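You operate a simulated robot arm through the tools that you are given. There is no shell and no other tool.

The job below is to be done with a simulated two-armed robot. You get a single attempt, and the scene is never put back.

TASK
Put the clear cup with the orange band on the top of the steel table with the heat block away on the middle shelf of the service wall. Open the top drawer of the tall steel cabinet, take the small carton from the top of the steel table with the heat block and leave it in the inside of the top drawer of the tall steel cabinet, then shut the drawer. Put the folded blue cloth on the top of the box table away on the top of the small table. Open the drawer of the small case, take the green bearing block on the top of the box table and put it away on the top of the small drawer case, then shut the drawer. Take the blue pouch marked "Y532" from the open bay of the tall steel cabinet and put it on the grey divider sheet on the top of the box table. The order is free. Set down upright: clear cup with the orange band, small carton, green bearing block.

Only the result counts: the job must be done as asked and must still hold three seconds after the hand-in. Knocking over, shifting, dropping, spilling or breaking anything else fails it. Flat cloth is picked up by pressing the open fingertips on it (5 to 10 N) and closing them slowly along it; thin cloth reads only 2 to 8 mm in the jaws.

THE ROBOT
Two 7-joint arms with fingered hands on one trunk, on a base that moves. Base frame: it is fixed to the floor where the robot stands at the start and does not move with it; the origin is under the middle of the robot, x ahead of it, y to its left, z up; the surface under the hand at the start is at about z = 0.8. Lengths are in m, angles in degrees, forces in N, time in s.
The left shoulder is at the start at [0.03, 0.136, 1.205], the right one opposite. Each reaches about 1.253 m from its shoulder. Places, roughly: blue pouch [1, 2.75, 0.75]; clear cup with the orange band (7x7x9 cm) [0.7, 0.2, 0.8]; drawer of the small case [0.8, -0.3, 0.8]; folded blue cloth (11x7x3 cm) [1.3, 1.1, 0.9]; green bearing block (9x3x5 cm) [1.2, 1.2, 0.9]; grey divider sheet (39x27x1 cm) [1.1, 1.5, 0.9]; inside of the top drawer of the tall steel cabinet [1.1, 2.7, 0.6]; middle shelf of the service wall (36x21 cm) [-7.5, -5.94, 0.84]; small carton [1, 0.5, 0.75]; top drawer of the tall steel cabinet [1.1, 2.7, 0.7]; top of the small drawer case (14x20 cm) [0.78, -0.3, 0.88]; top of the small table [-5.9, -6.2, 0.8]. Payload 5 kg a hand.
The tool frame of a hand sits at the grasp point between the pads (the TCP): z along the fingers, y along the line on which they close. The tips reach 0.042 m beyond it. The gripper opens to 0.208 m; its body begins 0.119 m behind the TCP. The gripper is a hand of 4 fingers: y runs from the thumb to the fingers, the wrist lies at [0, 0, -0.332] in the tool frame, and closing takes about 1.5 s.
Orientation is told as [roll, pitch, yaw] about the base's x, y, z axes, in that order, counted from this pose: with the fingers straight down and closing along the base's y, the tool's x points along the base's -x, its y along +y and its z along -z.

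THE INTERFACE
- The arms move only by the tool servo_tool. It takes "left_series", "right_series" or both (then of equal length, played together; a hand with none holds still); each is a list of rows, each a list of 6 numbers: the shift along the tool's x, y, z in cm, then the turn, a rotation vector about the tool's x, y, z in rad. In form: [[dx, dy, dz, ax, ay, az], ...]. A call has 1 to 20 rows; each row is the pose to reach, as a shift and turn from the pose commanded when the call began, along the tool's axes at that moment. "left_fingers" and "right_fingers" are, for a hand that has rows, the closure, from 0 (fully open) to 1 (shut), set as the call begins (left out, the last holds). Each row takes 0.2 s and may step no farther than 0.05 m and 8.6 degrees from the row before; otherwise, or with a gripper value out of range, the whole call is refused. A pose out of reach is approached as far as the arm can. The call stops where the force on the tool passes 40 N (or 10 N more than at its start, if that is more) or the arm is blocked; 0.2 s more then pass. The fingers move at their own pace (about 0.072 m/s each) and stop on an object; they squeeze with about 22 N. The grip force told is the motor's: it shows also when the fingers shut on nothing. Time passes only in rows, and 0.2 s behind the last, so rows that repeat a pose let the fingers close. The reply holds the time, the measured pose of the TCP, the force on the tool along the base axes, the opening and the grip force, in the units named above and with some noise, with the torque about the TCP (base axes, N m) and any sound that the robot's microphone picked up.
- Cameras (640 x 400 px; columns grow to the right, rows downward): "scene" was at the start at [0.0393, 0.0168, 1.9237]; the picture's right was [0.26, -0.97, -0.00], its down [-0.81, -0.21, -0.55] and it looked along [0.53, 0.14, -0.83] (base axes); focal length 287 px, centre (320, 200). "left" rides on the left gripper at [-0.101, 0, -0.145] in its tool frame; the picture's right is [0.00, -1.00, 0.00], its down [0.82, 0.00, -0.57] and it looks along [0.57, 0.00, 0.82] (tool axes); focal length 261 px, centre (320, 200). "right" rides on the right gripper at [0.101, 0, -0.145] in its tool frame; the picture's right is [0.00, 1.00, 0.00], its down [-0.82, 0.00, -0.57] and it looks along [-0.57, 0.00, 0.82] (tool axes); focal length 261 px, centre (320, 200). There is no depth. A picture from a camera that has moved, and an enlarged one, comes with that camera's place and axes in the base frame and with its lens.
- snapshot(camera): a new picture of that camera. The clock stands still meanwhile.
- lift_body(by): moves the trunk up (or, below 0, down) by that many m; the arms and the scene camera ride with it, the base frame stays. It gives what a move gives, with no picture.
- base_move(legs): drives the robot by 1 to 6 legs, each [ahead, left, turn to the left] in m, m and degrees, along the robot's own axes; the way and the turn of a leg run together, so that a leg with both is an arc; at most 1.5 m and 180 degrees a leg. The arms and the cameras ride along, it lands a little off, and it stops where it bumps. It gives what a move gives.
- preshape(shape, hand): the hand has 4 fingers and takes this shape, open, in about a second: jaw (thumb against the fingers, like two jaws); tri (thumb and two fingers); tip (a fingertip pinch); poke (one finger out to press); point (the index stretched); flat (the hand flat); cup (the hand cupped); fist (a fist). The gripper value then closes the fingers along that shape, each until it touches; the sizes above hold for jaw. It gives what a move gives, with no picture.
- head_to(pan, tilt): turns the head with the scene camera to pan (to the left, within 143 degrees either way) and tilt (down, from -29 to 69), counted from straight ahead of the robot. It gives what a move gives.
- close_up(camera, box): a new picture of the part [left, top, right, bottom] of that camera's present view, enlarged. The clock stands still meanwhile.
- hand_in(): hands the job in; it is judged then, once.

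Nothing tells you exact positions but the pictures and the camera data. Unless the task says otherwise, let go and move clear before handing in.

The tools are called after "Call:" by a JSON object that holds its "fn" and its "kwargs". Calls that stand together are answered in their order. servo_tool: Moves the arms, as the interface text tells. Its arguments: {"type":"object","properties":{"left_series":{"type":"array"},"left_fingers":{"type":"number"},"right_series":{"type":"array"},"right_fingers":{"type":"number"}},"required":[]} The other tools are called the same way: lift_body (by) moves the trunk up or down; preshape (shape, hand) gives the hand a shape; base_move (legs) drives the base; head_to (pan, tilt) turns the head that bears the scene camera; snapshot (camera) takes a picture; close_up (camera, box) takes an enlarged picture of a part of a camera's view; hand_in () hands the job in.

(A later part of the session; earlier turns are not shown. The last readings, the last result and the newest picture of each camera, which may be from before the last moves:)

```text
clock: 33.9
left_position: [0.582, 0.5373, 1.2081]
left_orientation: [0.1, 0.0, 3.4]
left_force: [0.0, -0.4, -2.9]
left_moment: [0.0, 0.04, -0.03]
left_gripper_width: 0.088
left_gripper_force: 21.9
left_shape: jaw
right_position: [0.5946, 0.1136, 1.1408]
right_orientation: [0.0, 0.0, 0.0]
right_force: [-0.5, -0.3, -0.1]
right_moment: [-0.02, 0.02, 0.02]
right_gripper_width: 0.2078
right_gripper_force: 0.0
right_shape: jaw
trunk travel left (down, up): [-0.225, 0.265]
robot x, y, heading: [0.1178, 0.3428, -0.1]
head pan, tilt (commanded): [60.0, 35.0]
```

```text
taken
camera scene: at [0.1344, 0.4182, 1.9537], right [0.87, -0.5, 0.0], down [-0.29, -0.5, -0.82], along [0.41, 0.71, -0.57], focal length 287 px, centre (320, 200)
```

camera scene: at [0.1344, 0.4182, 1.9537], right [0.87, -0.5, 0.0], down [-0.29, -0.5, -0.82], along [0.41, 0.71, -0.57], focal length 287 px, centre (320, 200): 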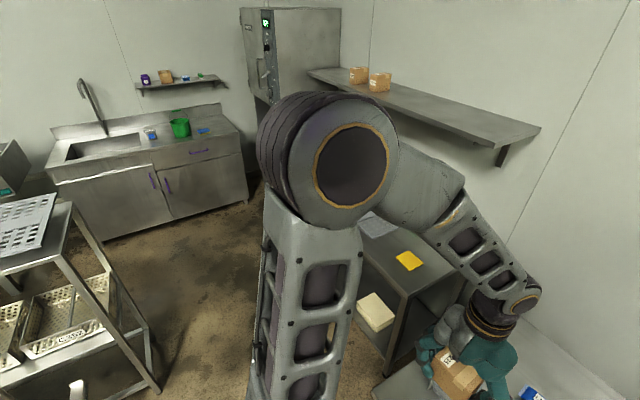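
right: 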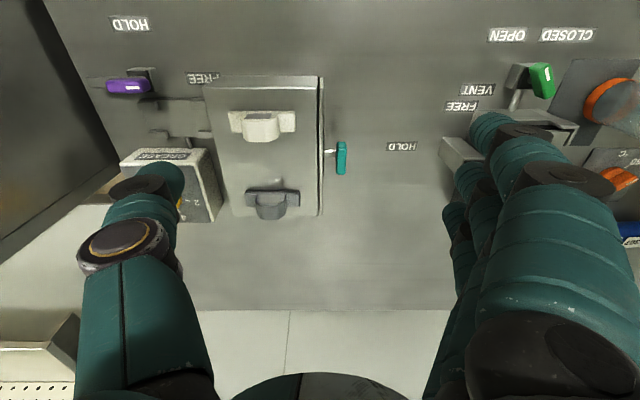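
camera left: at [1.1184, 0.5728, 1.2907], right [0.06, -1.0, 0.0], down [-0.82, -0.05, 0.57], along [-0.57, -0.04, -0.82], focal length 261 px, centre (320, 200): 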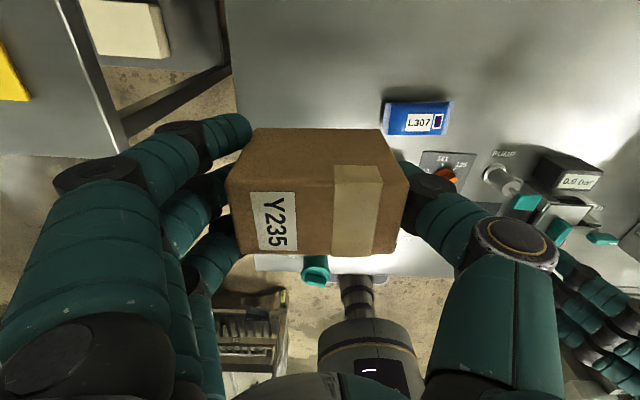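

The way to the left is free along the box table. I back off a bit and drive left to face the box table, then look at the cabinet.

Call:
{"fn": "base_move", "kwargs": {"legs": [[-0.1, 0, 0], [0, 1.0, 0]]}}

Call:
{"fn": "head_to", "kwargs": {"pan": 50, "tilt": 40}}

Call:
{"fn": "snapshot", "kwargs": {"camera": "scene"}}

Call:
{"fn": "head_to", "kwargs": {"pan": 5, "tilt": 45}}

Call:
{"fn": "snapshot", "kwargs": {"camera": "scene"}}

```text
clock: 39.7
left_position: [0.4762, 1.5167, 1.2059]
left_orientation: [0.0, 0.0, 4.0]
left_force: [-0.4, 0.1, -2.7]
left_moment: [-0.03, 0.04, -0.01]
left_gripper_width: 0.0879
left_gripper_force: 21.9
left_shape: jaw
right_position: [0.4972, 1.094, 1.1407]
right_orientation: [0.0, 0.0, 0.7]
right_force: [-1.1, 1.0, 0.5]
right_moment: [-0.03, 0.0, 0.02]
right_gripper_width: 0.2081
right_gripper_force: 0.1
right_shape: jaw
trunk travel left (down, up): [-0.225, 0.265]
robot x, y, heading: [0.0152, 1.3155, 0.9]
head pan, tilt (commanded): [60.0, 35.0]
```

```text
clock: 40.4
left_position: [0.4758, 1.5166, 1.207]
left_orientation: [-0.1, 0.0, 4.2]
left_force: [0.5, -0.1, -3.1]
left_moment: [-0.03, -0.01, -0.01]
left_gripper_width: 0.0878
left_gripper_force: 21.7
left_shape: jaw
right_position: [0.4973, 1.0947, 1.1407]
right_orientation: [0.0, 0.0, 0.8]
right_force: [-0.3, -0.8, 0.4]
right_moment: [-0.01, -0.02, 0.02]
right_gripper_width: 0.2081
right_gripper_force: 0.2
right_shape: jaw
trunk travel left (down, up): [-0.225, 0.265]
robot x, y, heading: [0.0163, 1.3148, 0.6]
head pan, tilt (commanded): [50.0, 40.0]
```

```text
taken
camera scene: at [0.0412, 1.3801, 1.9462], right [0.77, -0.63, 0.0], down [-0.41, -0.5, -0.77], along [0.48, 0.59, -0.64], focal length 287 px, centre (320, 200)
```

scene: 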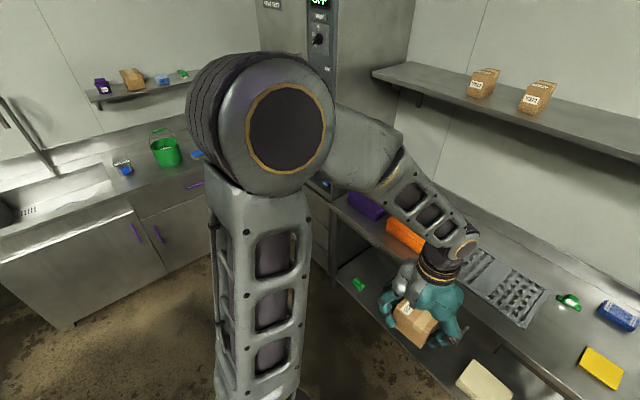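

```text
clock: 41.5
left_position: [0.4762, 1.517, 1.2067]
left_orientation: [0.1, 0.0, 4.1]
left_force: [0.7, 0.7, -1.8]
left_moment: [-0.03, 0.0, 0.02]
left_gripper_width: 0.0879
left_gripper_force: 21.4
left_shape: jaw
right_position: [0.4969, 1.0948, 1.1395]
right_orientation: [0.0, 0.1, 0.7]
right_force: [-0.6, -0.4, 0.1]
right_moment: [0.0, 0.0, 0.03]
right_gripper_width: 0.2078
right_gripper_force: 0.0
right_shape: jaw
trunk travel left (down, up): [-0.225, 0.265]
robot x, y, heading: [0.0173, 1.3133, 0.6]
head pan, tilt (commanded): [5.0, 45.0]
```

```text
taken
camera scene: at [0.0684, 1.3228, 1.9389], right [0.1, -0.99, 0.0], down [-0.7, -0.07, -0.71], along [0.7, 0.07, -0.71], focal length 287 px, centre (320, 200)
```

scene: 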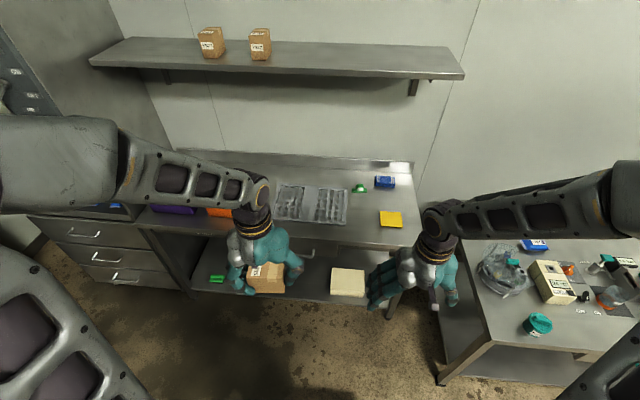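

Three drawer handles of the cabinet are visible at the left. I move a bit ahead (to stay clear of the rack behind) and farther left.

Call:
{"fn": "base_move", "kwargs": {"legs": [[0.2, 0, 0], [0, 0.8, 0]]}}

Call:
{"fn": "head_to", "kwargs": {"pan": 30, "tilt": 50}}

Call:
{"fn": "snapshot", "kwargs": {"camera": "scene"}}

Call:
{"fn": "snapshot", "kwargs": {"camera": "left"}}

```text
clock: 47.0
left_position: [0.6671, 2.3252, 1.2062]
left_orientation: [-0.1, 0.0, 4.8]
left_force: [-0.2, -0.8, -2.6]
left_moment: [-0.05, 0.01, -0.02]
left_gripper_width: 0.0878
left_gripper_force: 22.1
left_shape: jaw
right_position: [0.6902, 1.9038, 1.1408]
right_orientation: [0.0, 0.0, 1.2]
right_force: [1.2, 0.4, -0.2]
right_moment: [-0.07, -0.02, 0.0]
right_gripper_width: 0.208
right_gripper_force: 0.1
right_shape: jaw
trunk travel left (down, up): [-0.225, 0.265]
robot x, y, heading: [0.2072, 2.1188, 1.2]
head pan, tilt (commanded): [5.0, 45.0]
```

```text
clock: 47.9
left_position: [0.6668, 2.3253, 1.2076]
left_orientation: [0.0, 0.0, 4.8]
left_force: [-0.3, 0.3, -3.0]
left_moment: [0.02, 0.03, 0.0]
left_gripper_width: 0.0877
left_gripper_force: 22.0
left_shape: jaw
right_position: [0.6909, 1.9033, 1.1405]
right_orientation: [0.0, -0.1, 1.2]
right_force: [-0.1, -0.7, 0.5]
right_moment: [0.02, 0.05, -0.01]
right_gripper_width: 0.2074
right_gripper_force: 0.1
right_shape: jaw
trunk travel left (down, up): [-0.225, 0.265]
robot x, y, heading: [0.212, 2.1175, 1.3]
head pan, tilt (commanded): [30.0, 50.0]
```

```text
taken
camera scene: at [0.2455, 2.1582, 1.932], right [0.52, -0.86, 0.0], down [-0.66, -0.4, -0.64], along [0.55, 0.33, -0.77], focal length 287 px, centre (320, 200)
```

scene: 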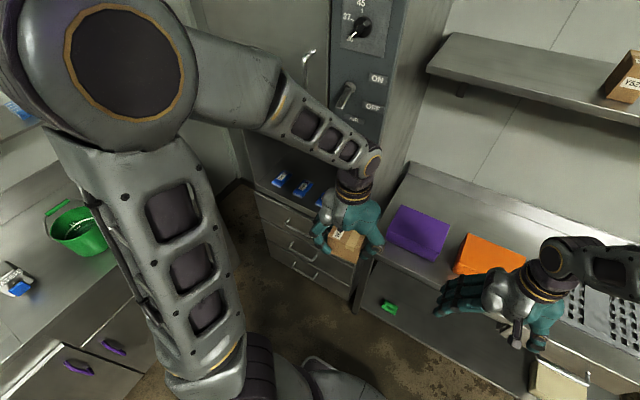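

```text
taken
camera left: at [0.7675, 2.3335, 1.3519], right [0.09, -1.0, 0.0], down [-0.82, -0.07, 0.57], along [-0.57, -0.05, -0.82], focal length 261 px, centre (320, 200)
```

left: 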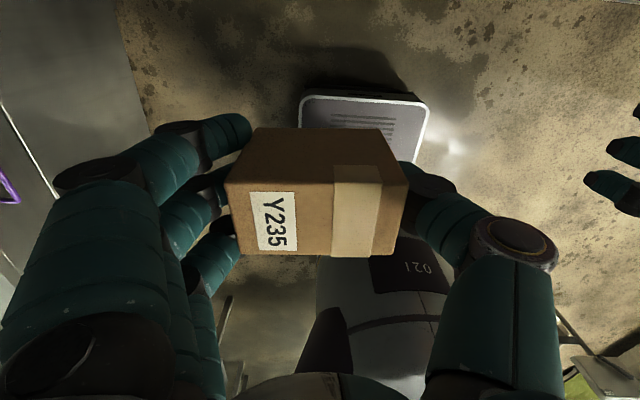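

Call:
{"fn": "close_up", "kwargs": {"camera": "scene", "box": [220, 130, 420, 320]}}

Call:
{"fn": "close_up", "kwargs": {"camera": "scene", "box": [240, 150, 340, 230]}}

```text
2.11 times, centred on (320, 225) of scene
camera zoom: at [0.2455, 2.1582, 1.932], right [0.52, -0.86, 0.0], down [-0.66, -0.4, -0.64], along [0.55, 0.33, -0.77], focal length 604 px, centre (320, 147)
```

zoom: 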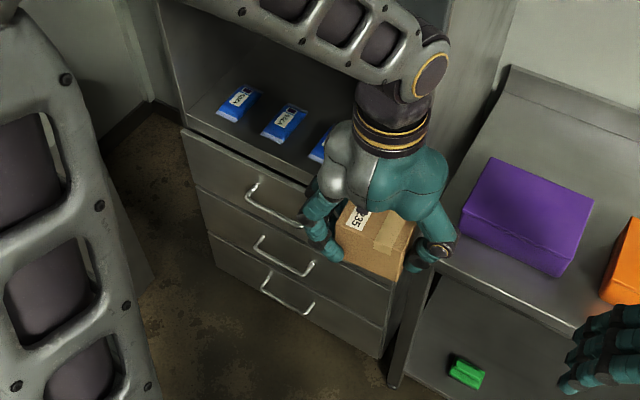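

```text
5.00 times, centred on (290, 190) of scene
camera zoom: at [0.2455, 2.1582, 1.932], right [0.52, -0.86, 0.0], down [-0.66, -0.4, -0.64], along [0.55, 0.33, -0.77], focal length 1434 px, centre (470, 250)
```

zoom: 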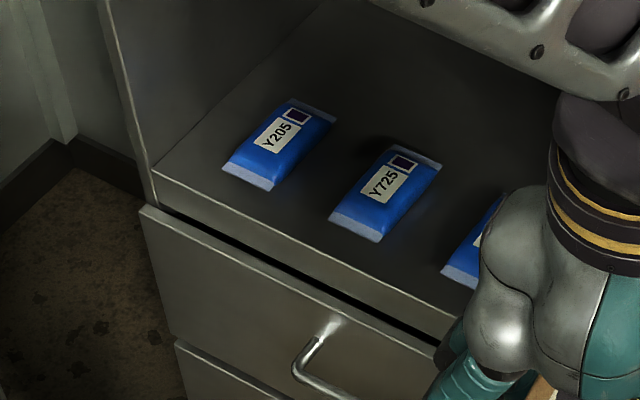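

The third pouch is partly hidden by my hand; the cabinet's front is at about x = 0.95-1.0, from y = 2.36 to 3.04, and the top drawer handle is about [0.93, 2.70, 0.66]. I move left to stand in front of it.

Call:
{"fn": "base_move", "kwargs": {"legs": [[0, 0.38, -1.2]]}}

Call:
{"fn": "servo_tool", "kwargs": {"left_series": [[3, 0, -2, 0, 0, 0], [6, 0, -4, 0, 0, 0], [9, 0, -6, 0, 0, 0], [12, 0, -8, 0, 0, 0], [15, 0, -8, 0, 0, 0]]}}

Call:
{"fn": "head_to", "kwargs": {"pan": 0, "tilt": 55}}

Call:
{"fn": "snapshot", "kwargs": {"camera": "scene"}}

Call:
{"fn": "head_to", "kwargs": {"pan": 20, "tilt": 55}}

Call:
{"fn": "snapshot", "kwargs": {"camera": "scene"}}

```text
clock: 50.3
left_position: [0.6661, 2.6929, 1.2067]
left_orientation: [0.0, 0.0, 3.5]
left_force: [-0.3, 1.5, -3.0]
left_moment: [-0.1, 0.04, 0.0]
left_gripper_width: 0.0878
left_gripper_force: 22.3
left_shape: jaw
right_position: [0.6809, 2.2701, 1.1402]
right_orientation: [-0.1, -0.1, 0.2]
right_force: [0.1, 0.6, 0.8]
right_moment: [-0.11, -0.02, 0.0]
right_gripper_width: 0.2078
right_gripper_force: 0.0
right_shape: jaw
trunk travel left (down, up): [-0.225, 0.265]
robot x, y, heading: [0.2059, 2.4938, 0.2]
head pan, tilt (commanded): [30.0, 50.0]
```

```text
clock: 51.5
left_position: [0.5118, 2.6852, 1.2894]
left_orientation: [0.0, 0.0, 3.4]
left_force: [-0.5, -0.4, -2.4]
left_moment: [-0.02, -0.07, -0.05]
left_gripper_width: 0.0877
left_gripper_force: 22.1
left_shape: jaw
right_position: [0.6803, 2.2682, 1.1401]
right_orientation: [0.1, 0.0, 0.1]
right_force: [0.2, -0.7, 0.8]
right_moment: [0.03, -0.06, -0.05]
right_gripper_width: 0.2078
right_gripper_force: 0.1
right_shape: jaw
trunk travel left (down, up): [-0.225, 0.265]
robot x, y, heading: [0.2054, 2.5009, 0.1]
head pan, tilt (commanded): [30.0, 50.0]
```

```text
clock: 52.5
left_position: [0.5133, 2.684, 1.2876]
left_orientation: [0.0, -0.2, 3.5]
left_force: [-0.8, 0.2, -2.6]
left_moment: [-0.01, 0.01, -0.03]
left_gripper_width: 0.0876
left_gripper_force: 21.8
left_shape: jaw
right_position: [0.6812, 2.2701, 1.1403]
right_orientation: [0.0, 0.0, 0.1]
right_force: [-0.4, 0.8, -0.4]
right_moment: [0.03, 0.01, -0.02]
right_gripper_width: 0.2075
right_gripper_force: 0.1
right_shape: jaw
trunk travel left (down, up): [-0.225, 0.265]
robot x, y, heading: [0.2094, 2.4984, -0.1]
head pan, tilt (commanded): [0.0, 55.0]
```

```text
taken
camera scene: at [0.2468, 2.4955, 1.9255], right [0.0, -1.0, 0.0], down [-0.82, 0.0, -0.57], along [0.57, 0.0, -0.82], focal length 287 px, centre (320, 200)
```

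scene: 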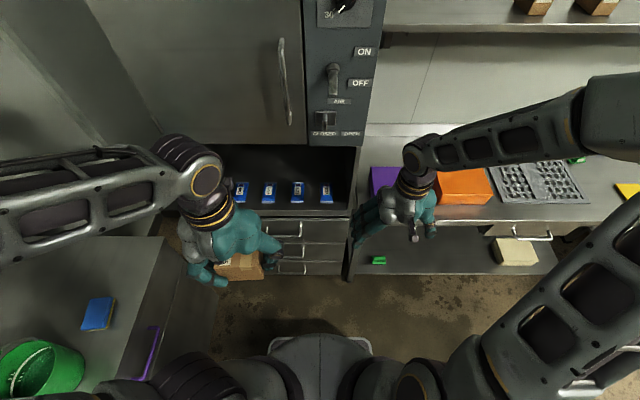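

```text
clock: 53.3
left_position: [0.5133, 2.6846, 1.2863]
left_orientation: [0.0, 0.0, 3.6]
left_force: [-0.7, -1.1, -2.9]
left_moment: [-0.03, 0.02, 0.02]
left_gripper_width: 0.0877
left_gripper_force: 21.9
left_shape: jaw
right_position: [0.6809, 2.2708, 1.1401]
right_orientation: [0.0, 0.1, 0.2]
right_force: [-0.1, -0.4, -0.2]
right_moment: [-0.02, -0.03, 0.01]
right_gripper_width: 0.2078
right_gripper_force: 0.0
right_shape: jaw
trunk travel left (down, up): [-0.225, 0.265]
robot x, y, heading: [0.2069, 2.4949, 0.0]
head pan, tilt (commanded): [20.0, 55.0]
```

```text
taken
camera scene: at [0.2427, 2.5199, 1.9255], right [0.34, -0.94, 0.0], down [-0.77, -0.28, -0.57], along [0.54, 0.2, -0.82], focal length 287 px, centre (320, 200)
```

scene: 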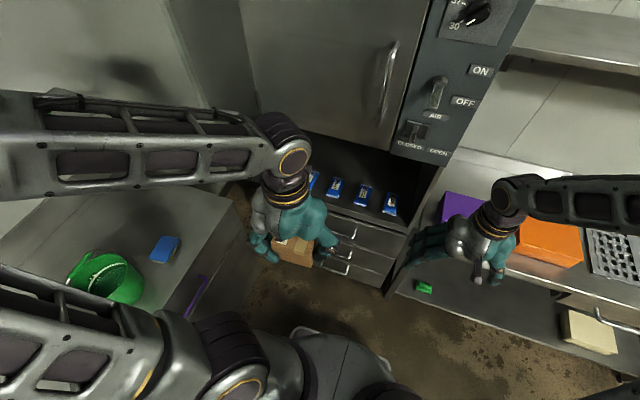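

There are four blue pouches in the bay. I zoom on them and the drawer handles.

Call:
{"fn": "close_up", "kwargs": {"camera": "scene", "box": [300, 140, 440, 300]}}

Call:
{"fn": "close_up", "kwargs": {"camera": "scene", "box": [300, 160, 410, 230]}}

```text
2.50 times, centred on (370, 220) of scene
camera zoom: at [0.2427, 2.5199, 1.9255], right [0.34, -0.94, 0.0], down [-0.77, -0.28, -0.57], along [0.54, 0.2, -0.82], focal length 717 px, centre (195, 150)
```

zoom: 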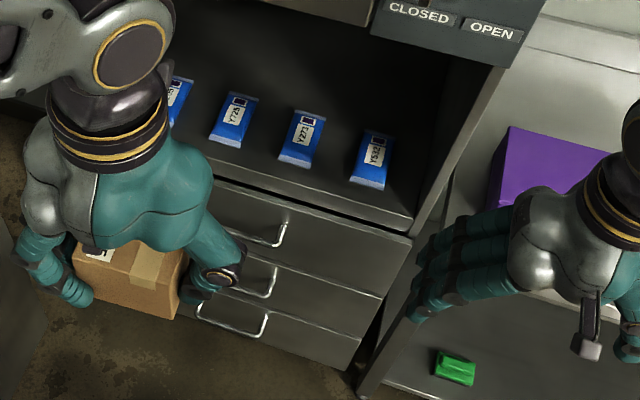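

```text
5.71 times, centred on (355, 195) of scene
camera zoom: at [0.2427, 2.5199, 1.9255], right [0.34, -0.94, 0.0], down [-0.77, -0.28, -0.57], along [0.54, 0.2, -0.82], focal length 1638 px, centre (120, 229)
```

zoom: 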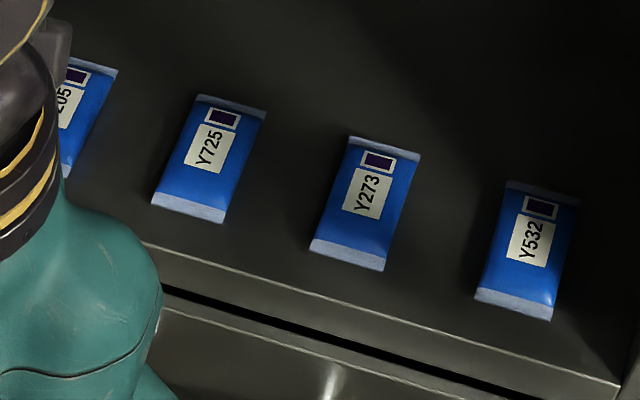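

Y532 is the rightmost pouch. I move the left hand with the carton farther left so that I see the whole top drawer handle.

Call:
{"fn": "servo_tool", "kwargs": {"left_series": [[0, 4.5, 0, 0, 0, 0], [0, 9, 0, 0, 0, 0], [0, 13.5, 0, 0, 0, 0], [0, 18, 0, 0, 0, 0], [0, 22.5, 0, 0, 0, 0], [0, 27, 0, 0, 0, 0]]}}

Call:
{"fn": "head_to", "kwargs": {"pan": 10, "tilt": 55}}

Call:
{"fn": "snapshot", "kwargs": {"camera": "scene"}}

Call:
{"fn": "close_up", "kwargs": {"camera": "scene", "box": [220, 140, 400, 300]}}

```text
clock: 54.7
left_position: [0.5028, 2.9534, 1.2847]
left_orientation: [0.0, 0.1, 3.5]
left_force: [-0.3, 0.4, -3.0]
left_moment: [-0.11, 0.02, 0.01]
left_gripper_width: 0.0878
left_gripper_force: 22.5
left_shape: jaw
right_position: [0.6812, 2.2714, 1.1398]
right_orientation: [-0.1, 0.0, 0.1]
right_force: [0.5, 1.2, 0.1]
right_moment: [-0.11, 0.04, -0.01]
right_gripper_width: 0.2079
right_gripper_force: 0.1
right_shape: jaw
trunk travel left (down, up): [-0.225, 0.265]
robot x, y, heading: [0.2059, 2.4998, 0.3]
head pan, tilt (commanded): [20.0, 55.0]
```

```text
clock: 55.4
left_position: [0.5021, 2.9507, 1.2855]
left_orientation: [0.0, 0.1, 3.6]
left_force: [0.2, -0.3, -2.0]
left_moment: [0.02, -0.03, -0.01]
left_gripper_width: 0.0878
left_gripper_force: 21.7
left_shape: jaw
right_position: [0.6806, 2.2692, 1.1412]
right_orientation: [-0.1, 0.0, 0.1]
right_force: [0.0, -0.2, -0.1]
right_moment: [0.0, 0.02, -0.01]
right_gripper_width: 0.2079
right_gripper_force: 0.1
right_shape: jaw
trunk travel left (down, up): [-0.225, 0.265]
robot x, y, heading: [0.2018, 2.4979, 0.2]
head pan, tilt (commanded): [10.0, 55.0]
```

```text
taken
camera scene: at [0.2458, 2.5076, 1.9255], right [0.18, -0.98, 0.0], down [-0.81, -0.14, -0.57], along [0.56, 0.1, -0.82], focal length 287 px, centre (320, 200)
```

scene: 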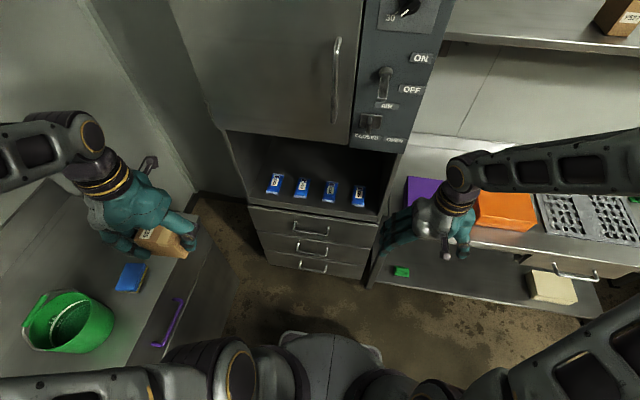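

```text
2.50 times, centred on (310, 220) of scene
camera zoom: at [0.2458, 2.5076, 1.9255], right [0.18, -0.98, 0.0], down [-0.81, -0.14, -0.57], along [0.56, 0.1, -0.82], focal length 717 px, centre (345, 150)
```

zoom: 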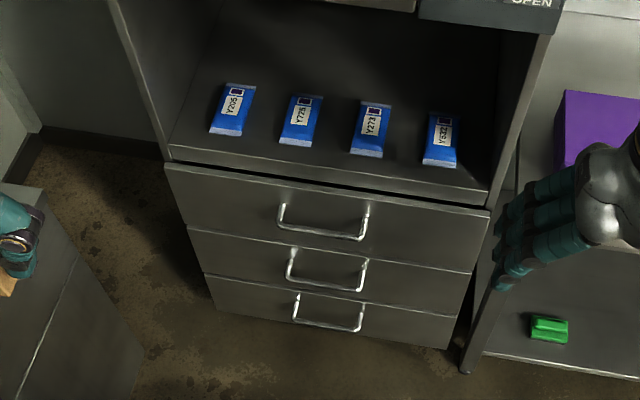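

I see the whole front now: bay floor at about z = 0.865, top handle bar around [0.88, 2.667, 0.72]. I zoom on the handle for a better estimate.

Call:
{"fn": "close_up", "kwargs": {"camera": "scene", "box": [280, 210, 350, 280]}}

Call:
{"fn": "snapshot", "kwargs": {"camera": "right"}}

```text
5.71 times, centred on (315, 245) of scene
camera zoom: at [0.2458, 2.5076, 1.9255], right [0.18, -0.98, 0.0], down [-0.81, -0.14, -0.57], along [0.56, 0.1, -0.82], focal length 1638 px, centre (349, -57)
```

zoom: 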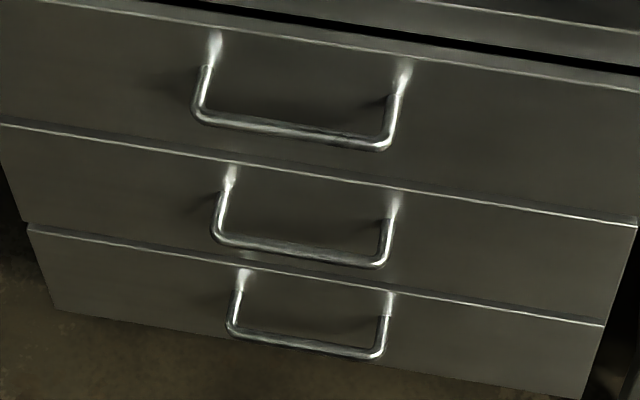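

```text
taken
camera right: at [0.5807, 2.2706, 1.2849], right [0.0, 1.0, 0.0], down [0.82, 0.0, 0.57], along [0.57, 0.0, -0.82], focal length 261 px, centre (320, 200)
```

right: 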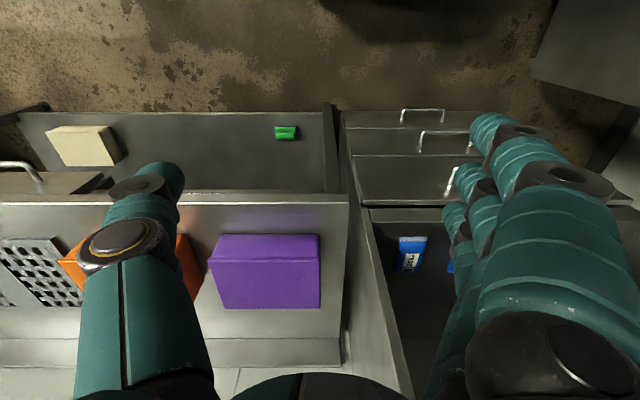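

The handle bar runs along y from 2.59 to 2.75, about 5 cm off the drawer face. I back away 0.3 m so that there is room to pull the drawer.

Call:
{"fn": "base_move", "kwargs": {"legs": [[-0.3, 0, 0]]}}

Call:
{"fn": "head_to", "kwargs": {"pan": 8, "tilt": 45}}

Call:
{"fn": "snapshot", "kwargs": {"camera": "scene"}}

Call:
{"fn": "close_up", "kwargs": {"camera": "scene", "box": [240, 130, 400, 270]}}

```text
clock: 57.5
left_position: [0.1948, 2.9526, 1.2863]
left_orientation: [0.0, -0.1, 4.2]
left_force: [0.1, 0.0, -2.6]
left_moment: [-0.03, -0.09, 0.02]
left_gripper_width: 0.0876
left_gripper_force: 22.0
left_shape: jaw
right_position: [0.383, 2.2727, 1.1403]
right_orientation: [0.0, 0.0, 0.7]
right_force: [-1.6, -0.4, -0.2]
right_moment: [0.0, -0.1, 0.01]
right_gripper_width: 0.2078
right_gripper_force: 0.0
right_shape: jaw
trunk travel left (down, up): [-0.225, 0.265]
robot x, y, heading: [-0.1017, 2.4963, 0.7]
head pan, tilt (commanded): [10.0, 55.0]
```

```text
clock: 58.2
left_position: [0.1956, 2.9527, 1.2847]
left_orientation: [0.0, -0.1, 4.3]
left_force: [0.6, 0.2, -2.5]
left_moment: [-0.03, 0.05, -0.02]
left_gripper_width: 0.0877
left_gripper_force: 22.2
left_shape: jaw
right_position: [0.3829, 2.2731, 1.1403]
right_orientation: [0.0, 0.0, 0.8]
right_force: [0.0, -0.1, -0.7]
right_moment: [0.02, 0.02, 0.02]
right_gripper_width: 0.208
right_gripper_force: 0.0
right_shape: jaw
trunk travel left (down, up): [-0.225, 0.265]
robot x, y, heading: [-0.097, 2.4949, 0.7]
head pan, tilt (commanded): [8.0, 45.0]
```

```text
taken
camera scene: at [-0.0453, 2.5052, 1.9389], right [0.15, -0.99, 0.0], down [-0.7, -0.11, -0.71], along [0.7, 0.11, -0.71], focal length 287 px, centre (320, 200)
```

scene: 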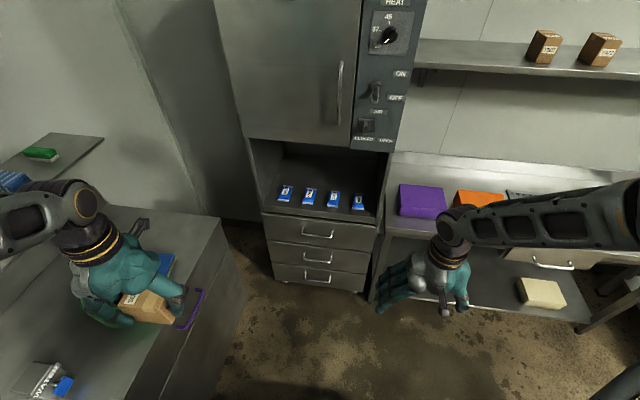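

```text
2.86 times, centred on (320, 200) of scene
camera zoom: at [-0.0453, 2.5052, 1.9389], right [0.15, -0.99, 0.0], down [-0.7, -0.11, -0.71], along [0.7, 0.11, -0.71], focal length 819 px, centre (320, 200)
```

zoom: 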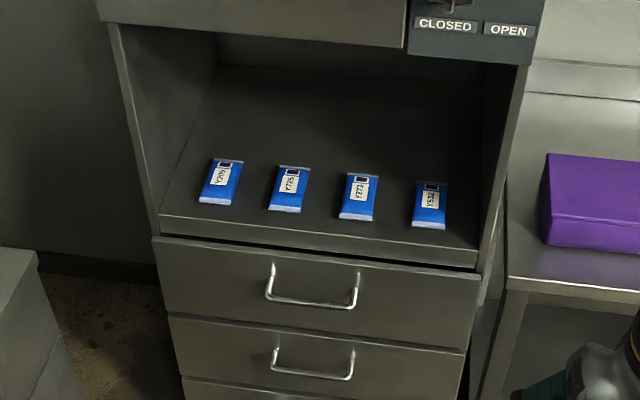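

I refine the handle bar to about [0.868, 2.665, 0.742]. Now I turn the right hand so that its fingers point ahead and close vertically, while moving it in front of the cabinet.

Call:
{"fn": "servo_tool", "kwargs": {"right_series": [[-1.5, 2.0, 1.2, -0.0756, -0.0756, 0.0756], [-3.0, 4.1, 2.4, -0.1511, -0.1511, 0.1511], [-4.4, 6.1, 3.6, -0.2267, -0.2267, 0.2267], [-5.9, 8.2, 4.8, -0.3023, -0.3023, 0.3023], [-7.4, 10.2, 5.9, -0.3779, -0.3779, 0.3779], [-8.9, 12.3, 7.1, -0.4534, -0.4534, 0.4534], [-10.4, 14.3, 8.3, -0.529, -0.529, 0.529], [-11.9, 16.4, 9.5, -0.6046, -0.6046, 0.6046], [-13.3, 18.4, 10.7, -0.6802, -0.6802, 0.6802], [-14.8, 20.4, 11.9, -0.7557, -0.7557, 0.7557], [-16.3, 22.5, 13.1, -0.8313, -0.8313, 0.8313], [-17.8, 24.5, 14.2, -0.9069, -0.9069, 0.9069], [-19.3, 26.6, 15.4, -0.9825, -0.9825, 0.9825], [-20.7, 28.6, 16.6, -1.058, -1.058, 1.058], [-22.2, 30.7, 17.8, -1.1336, -1.1336, 1.1336], [-23.7, 32.7, 19.0, -1.2092, -1.2092, 1.2092]], "right_fingers": 0.4}}

Call:
{"fn": "snapshot", "kwargs": {"camera": "scene"}}

Call:
{"fn": "snapshot", "kwargs": {"camera": "right"}}

```text
clock: 61.6
left_position: [0.1971, 2.9542, 1.2837]
left_orientation: [-0.2, 0.0, 4.2]
left_force: [-0.2, 0.8, -4.1]
left_moment: [-0.11, 0.05, 0.01]
left_gripper_width: 0.0876
left_gripper_force: 22.3
left_shape: jaw
right_position: [0.6157, 2.6055, 0.9494]
right_orientation: [89.9, 0.0, -89.3]
right_force: [0.0, 0.2, 0.1]
right_moment: [0.01, 0.03, -0.06]
right_gripper_width: 0.1251
right_gripper_force: 0.1
right_shape: jaw
trunk travel left (down, up): [-0.225, 0.265]
robot x, y, heading: [-0.0967, 2.496, 0.8]
head pan, tilt (commanded): [8.0, 45.0]
```

```text
taken
camera scene: at [-0.0449, 2.5069, 1.9389], right [0.15, -0.99, 0.0], down [-0.7, -0.11, -0.71], along [0.7, 0.11, -0.71], focal length 287 px, centre (320, 200)
```

scene: 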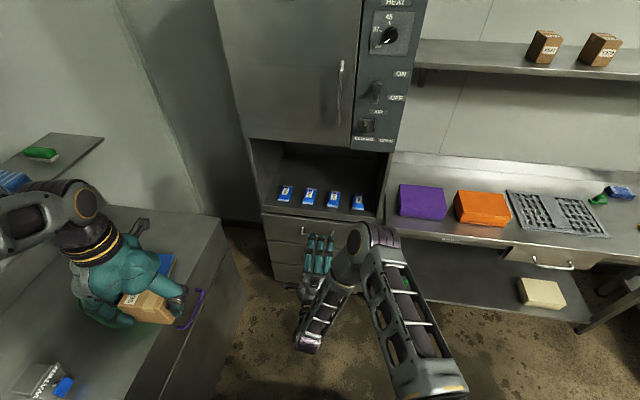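

```text
taken
camera right: at [0.4712, 2.706, 0.9508], right [0.0, 0.0, 1.0], down [-0.56, -0.83, 0.0], along [0.83, -0.56, 0.0], focal length 261 px, centre (320, 200)
```

right: 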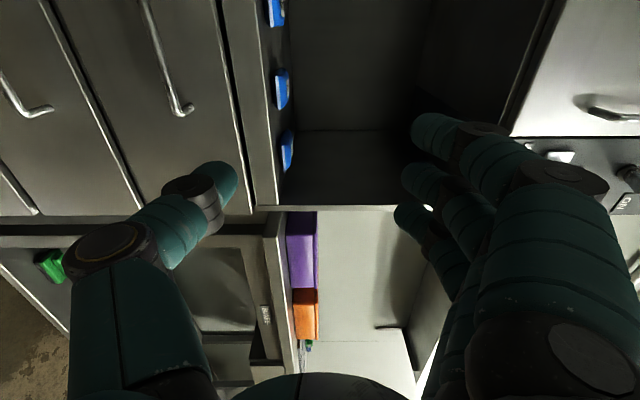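

The right hand took the pose as wanted, thumb down and fingers up. From its camera the bar is at about x = 0.865, z = 0.737. I move down in front of the bar.

Call:
{"fn": "servo_tool", "kwargs": {"right_series": [[1, -3.5, 2, 0, 0, 0], [2, -7, 4, 0, 0, 0], [3, -10.5, 6, 0, 0, 0], [4, -14, 8, 0, 0, 0], [5, -17.5, 10, 0, 0, 0], [6, -21.2, 12, 0, 0, 0]]}}

Call:
{"fn": "snapshot", "kwargs": {"camera": "right"}}

Call:
{"fn": "close_up", "kwargs": {"camera": "scene", "box": [240, 190, 400, 330]}}

```text
clock: 63.0
left_position: [0.1948, 2.9518, 1.2849]
left_orientation: [0.0, 0.0, 4.3]
left_force: [-0.3, -0.6, -2.6]
left_moment: [0.06, -0.06, -0.01]
left_gripper_width: 0.0878
left_gripper_force: 22.2
left_shape: jaw
right_position: [0.7254, 2.6584, 0.755]
right_orientation: [90.0, 0.0, -89.2]
right_force: [-0.3, -0.7, 0.1]
right_moment: [-0.02, -0.02, 0.02]
right_gripper_width: 0.1249
right_gripper_force: 0.1
right_shape: jaw
right hand out of reach, approached as far as the arm can: row 6
trunk travel left (down, up): [-0.225, 0.265]
robot x, y, heading: [-0.0986, 2.4918, 0.9]
head pan, tilt (commanded): [8.0, 45.0]
```

```text
taken
camera right: at [0.5796, 2.7588, 0.7552], right [0.0, -0.01, 1.0], down [-0.56, -0.83, 0.0], along [0.83, -0.56, 0.0], focal length 261 px, centre (320, 200)
```

right: 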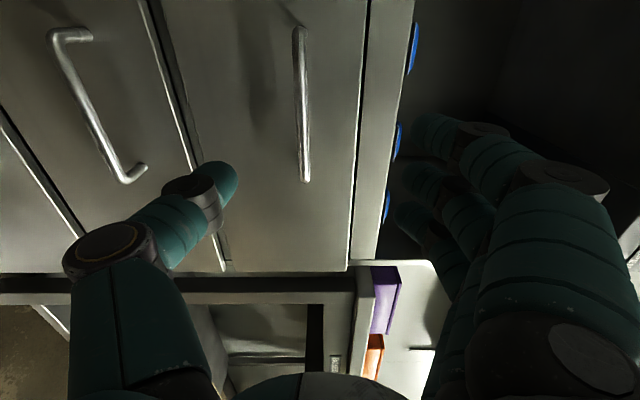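

```text
2.86 times, centred on (320, 260) of scene
camera zoom: at [-0.0456, 2.5045, 1.939], right [0.15, -0.99, 0.0], down [-0.7, -0.11, -0.71], along [0.7, 0.11, -0.71], focal length 819 px, centre (320, 29)
```

zoom: 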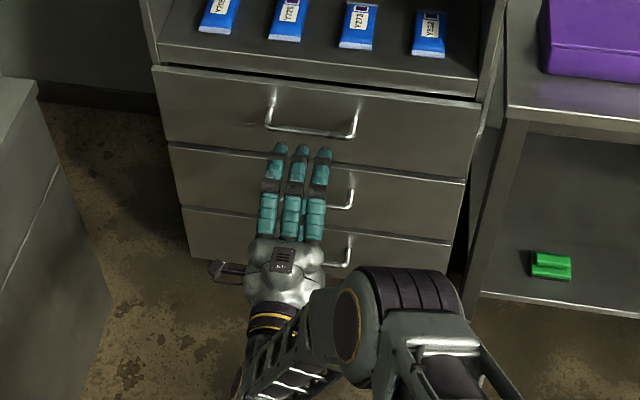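

The bar is at about [0.872, 2.668, 0.735], but the arm is at its limit down there. I lower the trunk by 0.15 m to get it well in reach.

Call:
{"fn": "lift_body", "kwargs": {"by": -0.15}}

Call:
{"fn": "servo_tool", "kwargs": {"right_series": [[0, 3, 0, 0, 0, 0], [0, 6, 0, 0, 0, 0], [0, 9, 0, 0, 0, 0], [0, 12, 0, 0, 0, 0]]}}

Call:
{"fn": "snapshot", "kwargs": {"camera": "right"}}

```text
clock: 64.7
left_position: [0.1958, 2.9526, 1.1362]
left_orientation: [0.0, 0.0, 4.3]
left_force: [-0.1, 0.4, -2.4]
left_moment: [-0.02, 0.0, 0.02]
left_gripper_width: 0.0876
left_gripper_force: 21.9
left_shape: jaw
right_position: [0.7254, 2.6585, 0.6041]
right_orientation: [90.0, 0.0, -89.2]
right_force: [0.4, 1.6, -0.1]
right_moment: [0.02, 0.06, 0.02]
right_gripper_width: 0.125
right_gripper_force: 0.0
right_shape: jaw
trunk travel left (down, up): [-0.075, 0.415]
robot x, y, heading: [-0.0946, 2.491, 0.8]
head pan, tilt (commanded): [8.0, 45.0]
```

```text
clock: 65.7
left_position: [0.1944, 2.9533, 1.1349]
left_orientation: [0.1, 0.0, 4.3]
left_force: [0.2, 0.6, -2.8]
left_moment: [-0.01, -0.08, 0.01]
left_gripper_width: 0.0875
left_gripper_force: 22.1
left_shape: jaw
right_position: [0.7239, 2.6602, 0.7259]
right_orientation: [90.0, 0.1, -89.3]
right_force: [-1.4, -0.2, -1.3]
right_moment: [-0.01, -0.13, 0.0]
right_gripper_width: 0.1253
right_gripper_force: 0.1
right_shape: jaw
trunk travel left (down, up): [-0.075, 0.415]
robot x, y, heading: [-0.0959, 2.4944, 0.8]
head pan, tilt (commanded): [8.0, 45.0]
```

```text
taken
camera right: at [0.5775, 2.7594, 0.7259], right [0.0, 0.0, 1.0], down [-0.56, -0.83, 0.0], along [0.83, -0.56, 0.0], focal length 261 px, centre (320, 200)
```

right: 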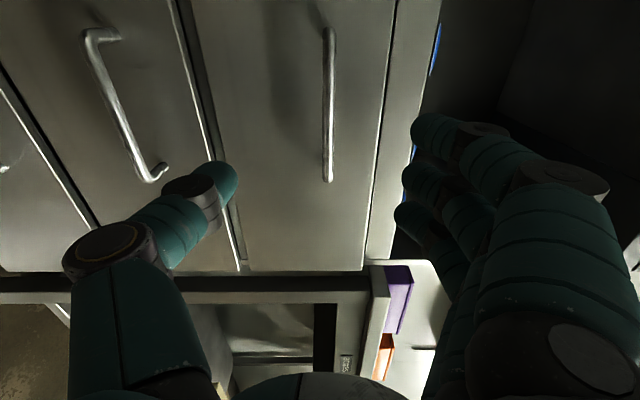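

The bar lines up about 1 cm above the hand's centre. I raise 1 cm and go ahead toward it.

Call:
{"fn": "servo_tool", "kwargs": {"right_series": [[0.2, 1, 2, 0, 0, 0], [0.4, 1, 5, 0, 0, 0], [0.4, 1, 8, 0, 0, 0], [0.4, 1, 10.5, 0, 0, 0]]}}

Call:
{"fn": "snapshot", "kwargs": {"camera": "right"}}

Call:
{"fn": "close_up", "kwargs": {"camera": "scene", "box": [240, 150, 400, 290]}}

```text
clock: 66.7
left_position: [0.1947, 2.9524, 1.1347]
left_orientation: [0.0, 0.0, 4.3]
left_force: [0.6, 0.2, -2.6]
left_moment: [0.0, 0.05, 0.01]
left_gripper_width: 0.0877
left_gripper_force: 22.1
left_shape: jaw
right_position: [0.8316, 2.6628, 0.7325]
right_orientation: [89.8, 0.0, -89.2]
right_force: [0.4, -0.2, 0.7]
right_moment: [0.05, -0.09, 0.01]
right_gripper_width: 0.1251
right_gripper_force: 0.0
right_shape: jaw
trunk travel left (down, up): [-0.075, 0.415]
robot x, y, heading: [-0.1011, 2.4958, 0.8]
head pan, tilt (commanded): [8.0, 45.0]
```

```text
taken
camera right: at [0.6862, 2.7628, 0.7338], right [0.0, 0.0, 1.0], down [-0.56, -0.83, 0.0], along [0.83, -0.56, 0.0], focal length 261 px, centre (320, 200)
```

right: 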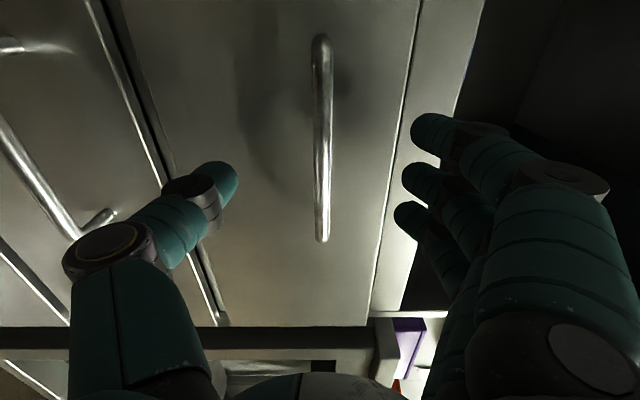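

```text
2.86 times, centred on (320, 220) of scene
camera zoom: at [-0.0451, 2.5053, 1.7889], right [0.15, -0.99, 0.0], down [-0.7, -0.11, -0.71], along [0.7, 0.11, -0.71], focal length 819 px, centre (320, 143)
```

zoom: 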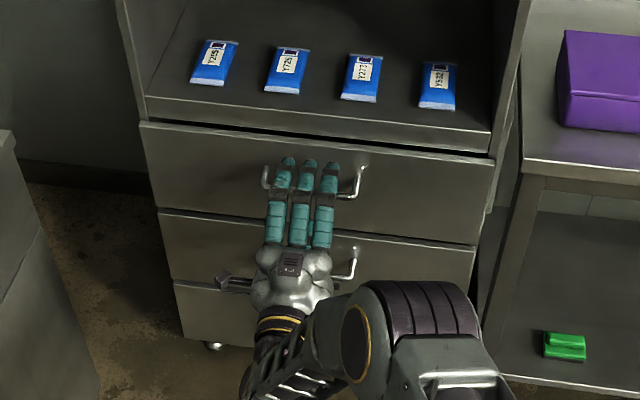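

The bar is right between thumb and fingers. I go 2.5 cm farther and close on it.

Call:
{"fn": "servo_tool", "kwargs": {"right_series": [[0, 0.2, 1.2, 0, 0, 0], [0, 0.2, 2.5, 0, 0, 0]]}}

Call:
{"fn": "servo_tool", "kwargs": {"right_series": [[0, 0, 0, 0, 0, 0], [0, 0, 0, 0, 0, 0], [0, 0, 0, 0, 0, 0], [0, 0, 0, 0, 0, 0], [0, 0, 0, 0, 0, 0], [0, 0, 0, 0, 0, 0], [0, 0, 0, 0, 0, 0]], "right_fingers": 1.0}}

Call:
{"fn": "snapshot", "kwargs": {"camera": "right"}}

```text
clock: 67.3
left_position: [0.1961, 2.9532, 1.1349]
left_orientation: [0.0, 0.0, 4.3]
left_force: [-0.3, -0.4, -2.5]
left_moment: [0.01, 0.01, 0.0]
left_gripper_width: 0.0876
left_gripper_force: 21.6
left_shape: jaw
right_position: [0.8568, 2.6656, 0.7365]
right_orientation: [90.0, -0.1, -89.2]
right_force: [0.4, 0.1, -0.8]
right_moment: [0.0, -0.05, -0.02]
right_gripper_width: 0.1252
right_gripper_force: 0.1
right_shape: jaw
trunk travel left (down, up): [-0.075, 0.415]
robot x, y, heading: [-0.0994, 2.4954, 0.6]
head pan, tilt (commanded): [8.0, 45.0]
```

```text
clock: 68.9
left_position: [0.1962, 2.9537, 1.135]
left_orientation: [0.0, -0.1, 4.3]
left_force: [-0.6, -0.1, -2.2]
left_moment: [0.0, -0.01, 0.04]
left_gripper_width: 0.0876
left_gripper_force: 22.1
left_shape: jaw
right_position: [0.8564, 2.6644, 0.7357]
right_orientation: [90.1, 0.0, -89.2]
right_force: [4.9, 0.4, -1.0]
right_moment: [0.01, 0.0, 0.03]
right_gripper_width: 0.0
right_gripper_force: 22.3
right_shape: jaw
trunk travel left (down, up): [-0.075, 0.415]
robot x, y, heading: [-0.0964, 2.4943, 0.5]
head pan, tilt (commanded): [8.0, 45.0]
```

```text
taken
camera right: at [0.7115, 2.7648, 0.736], right [0.0, 0.0, 1.0], down [-0.56, -0.83, 0.0], along [0.83, -0.56, 0.0], focal length 261 px, centre (320, 200)
```

right: 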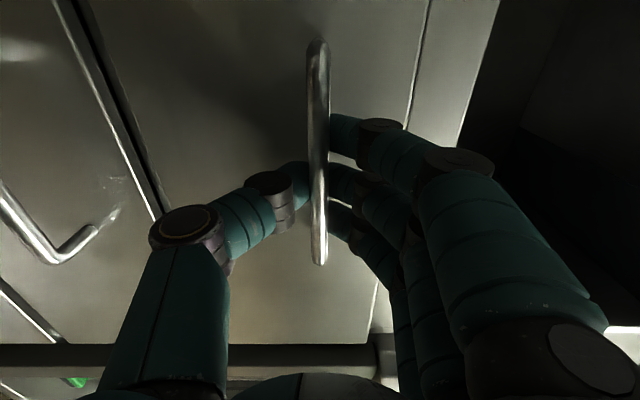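

The fingers closed behind the bar, hooking it. I pull the drawer toward me, checking the force.

Call:
{"fn": "servo_tool", "kwargs": {"right_series": [[0, 0, -1, 0, 0, 0], [0, 0, -2.5, 0, 0, 0], [0, 0, -4, 0, 0, 0], [0, 0, -6, 0, 0, 0]]}}

Call:
{"fn": "snapshot", "kwargs": {"camera": "right"}}

Call:
{"fn": "close_up", "kwargs": {"camera": "scene", "box": [240, 150, 400, 290]}}

```text
clock: 69.9
left_position: [0.1957, 2.951, 1.1349]
left_orientation: [0.1, -0.1, 4.3]
left_force: [0.0, 0.6, -2.8]
left_moment: [-0.01, -0.01, -0.01]
left_gripper_width: 0.0875
left_gripper_force: 21.5
left_shape: jaw
right_position: [0.7978, 2.666, 0.7362]
right_orientation: [90.1, -0.1, -89.2]
right_force: [0.9, -0.1, -4.6]
right_moment: [0.01, 0.09, -0.03]
right_gripper_width: 0.0002
right_gripper_force: 21.8
right_shape: jaw
trunk travel left (down, up): [-0.075, 0.415]
robot x, y, heading: [-0.0985, 2.4897, 0.9]
head pan, tilt (commanded): [8.0, 45.0]
```

```text
taken
camera right: at [0.6509, 2.7652, 0.7367], right [0.0, 0.0, 1.0], down [-0.56, -0.83, 0.0], along [0.83, -0.56, 0.0], focal length 261 px, centre (320, 200)
```

right: 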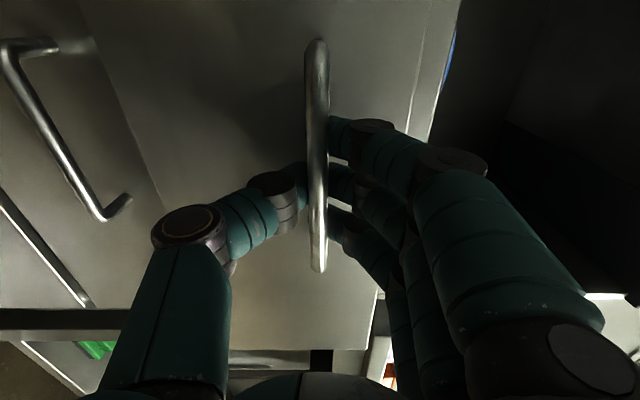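

```text
2.86 times, centred on (320, 220) of scene
camera zoom: at [-0.0454, 2.5054, 1.789], right [0.15, -0.99, 0.0], down [-0.7, -0.11, -0.71], along [0.7, 0.11, -0.71], focal length 819 px, centre (320, 143)
```

zoom: 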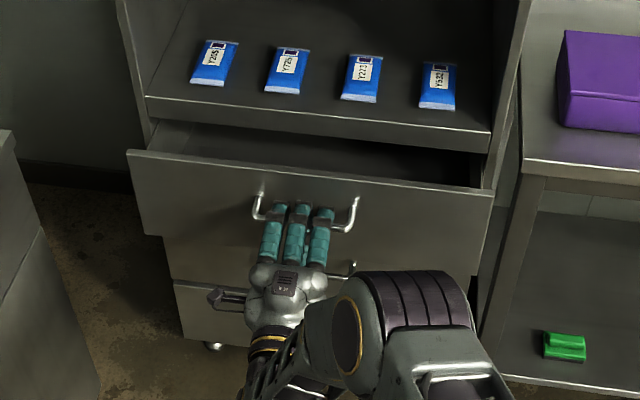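

The drawer slides open easily. I pull it about 19 cm farther.

Call:
{"fn": "servo_tool", "kwargs": {"right_series": [[0, 0, -3, 0, 0, 0], [0, 0, -6, 0, 0, 0], [0, 0, -9, 0, 0, 0], [0, 0, -12, 0, 0, 0], [0, 0, -15, 0, 0, 0], [0, 0, -17, 0, 0, 0], [0, 0, -19, 0, 0, 0]]}}

Call:
{"fn": "snapshot", "kwargs": {"camera": "scene"}}

Call:
{"fn": "close_up", "kwargs": {"camera": "scene", "box": [220, 150, 400, 330]}}

```text
clock: 71.5
left_position: [0.1949, 2.9526, 1.1346]
left_orientation: [0.1, 0.1, 4.3]
left_force: [-0.4, 0.5, -2.7]
left_moment: [-0.01, -0.01, 0.01]
left_gripper_width: 0.0873
left_gripper_force: 21.8
left_shape: jaw
right_position: [0.6033, 2.6611, 0.7372]
right_orientation: [90.0, 0.0, -89.3]
right_force: [0.8, 1.3, -2.5]
right_moment: [0.03, 0.04, 0.02]
right_gripper_width: 0.0003
right_gripper_force: 22.1
right_shape: jaw
trunk travel left (down, up): [-0.075, 0.415]
robot x, y, heading: [-0.0986, 2.5001, 0.7]
head pan, tilt (commanded): [8.0, 45.0]
```

```text
taken
camera scene: at [-0.0459, 2.5053, 1.789], right [0.15, -0.99, 0.0], down [-0.7, -0.11, -0.71], along [0.7, 0.11, -0.71], focal length 287 px, centre (320, 200)
```

scene: 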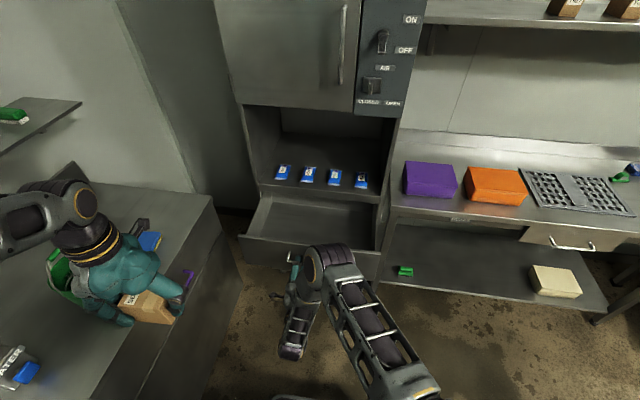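

```text
2.22 times, centred on (310, 240) of scene
camera zoom: at [-0.0459, 2.5053, 1.789], right [0.15, -0.99, 0.0], down [-0.7, -0.11, -0.71], along [0.7, 0.11, -0.71], focal length 637 px, centre (342, 111)
```

zoom: 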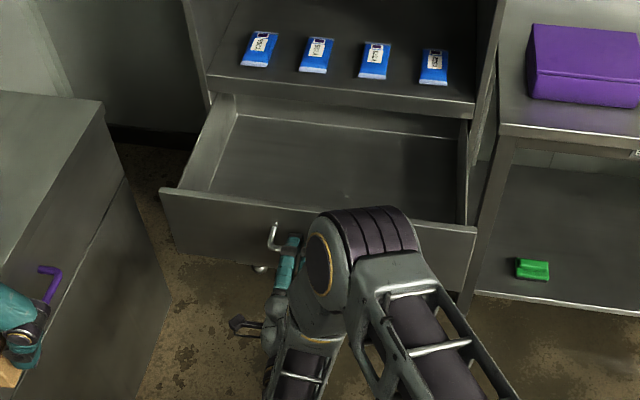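

The drawer stands open about 25 cm and is empty. I keep the right hand hooked and bring the carton with the left hand over the drawer.

Call:
{"fn": "servo_tool", "kwargs": {"left_series": [[-3.92, -2.11, 0.5, 0, 0, 0.005], [-7.85, -4.22, 1.0, 0, 0, 0.011], [-11.77, -6.32, 2.0, 0, 0, 0.016], [-15.7, -8.43, 3.0, 0, 0, 0.021], [-19.62, -10.54, 4.0, 0, 0, 0.027], [-23.55, -12.65, 5.0, 0, 0, 0.032], [-27.47, -14.76, 6.0, 0, 0, 0.038], [-31.4, -16.86, 7.0, 0, 0, 0.043], [-35.3, -18.97, 8.0, 0, 0, 0.048], [-39.2, -21.08, 9.0, 0, 0, 0.054], [-43.2, -23.19, 10.0, 0, 0, 0.059], [-47.1, -25.3, 11.0, 0, 0, 0.064], [-51.0, -27.4, 11.5, 0, 0, 0.07], [-54.94, -29.5, 12.0, 0, 0, 0.075]]}}

Call:
{"fn": "snapshot", "kwargs": {"camera": "scene"}}

Call:
{"fn": "snapshot", "kwargs": {"camera": "left"}}

```text
clock: 74.5
left_position: [0.7688, 2.6995, 1.0135]
left_orientation: [0.0, 0.1, 0.0]
left_force: [0.7, -0.2, -3.8]
left_moment: [0.0, 0.11, 0.03]
left_gripper_width: 0.0873
left_gripper_force: 22.1
left_shape: jaw
right_position: [0.6058, 2.6614, 0.7359]
right_orientation: [89.8, 0.1, -89.1]
right_force: [1.4, -0.8, -0.7]
right_moment: [0.01, -0.02, 0.09]
right_gripper_width: 0.0
right_gripper_force: 22.2
right_shape: jaw
trunk travel left (down, up): [-0.075, 0.415]
robot x, y, heading: [-0.0985, 2.4939, 0.6]
head pan, tilt (commanded): [8.0, 45.0]
```

```text
taken
camera scene: at [-0.0435, 2.5046, 1.7887], right [0.15, -0.99, 0.0], down [-0.7, -0.11, -0.71], along [0.7, 0.11, -0.71], focal length 287 px, centre (320, 200)
```

scene: 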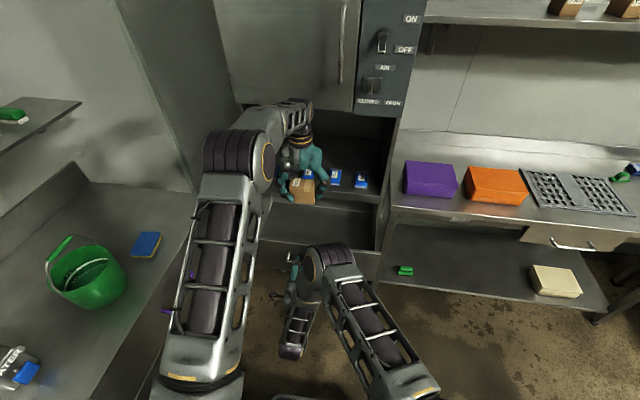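

```text
taken
camera left: at [0.8693, 2.6992, 1.159], right [0.0, -1.0, 0.0], down [-0.82, 0.0, 0.57], along [-0.57, 0.0, -0.82], focal length 261 px, centre (320, 200)
```

left: 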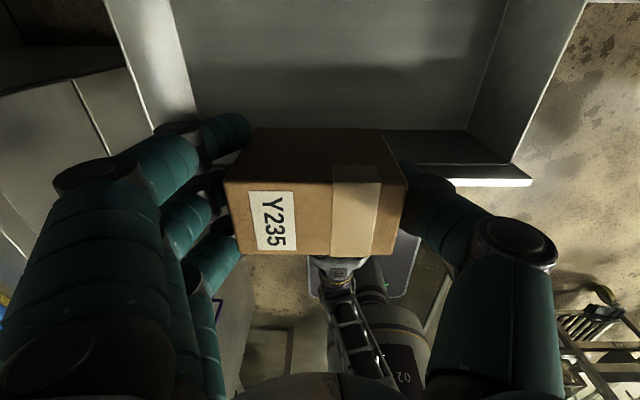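

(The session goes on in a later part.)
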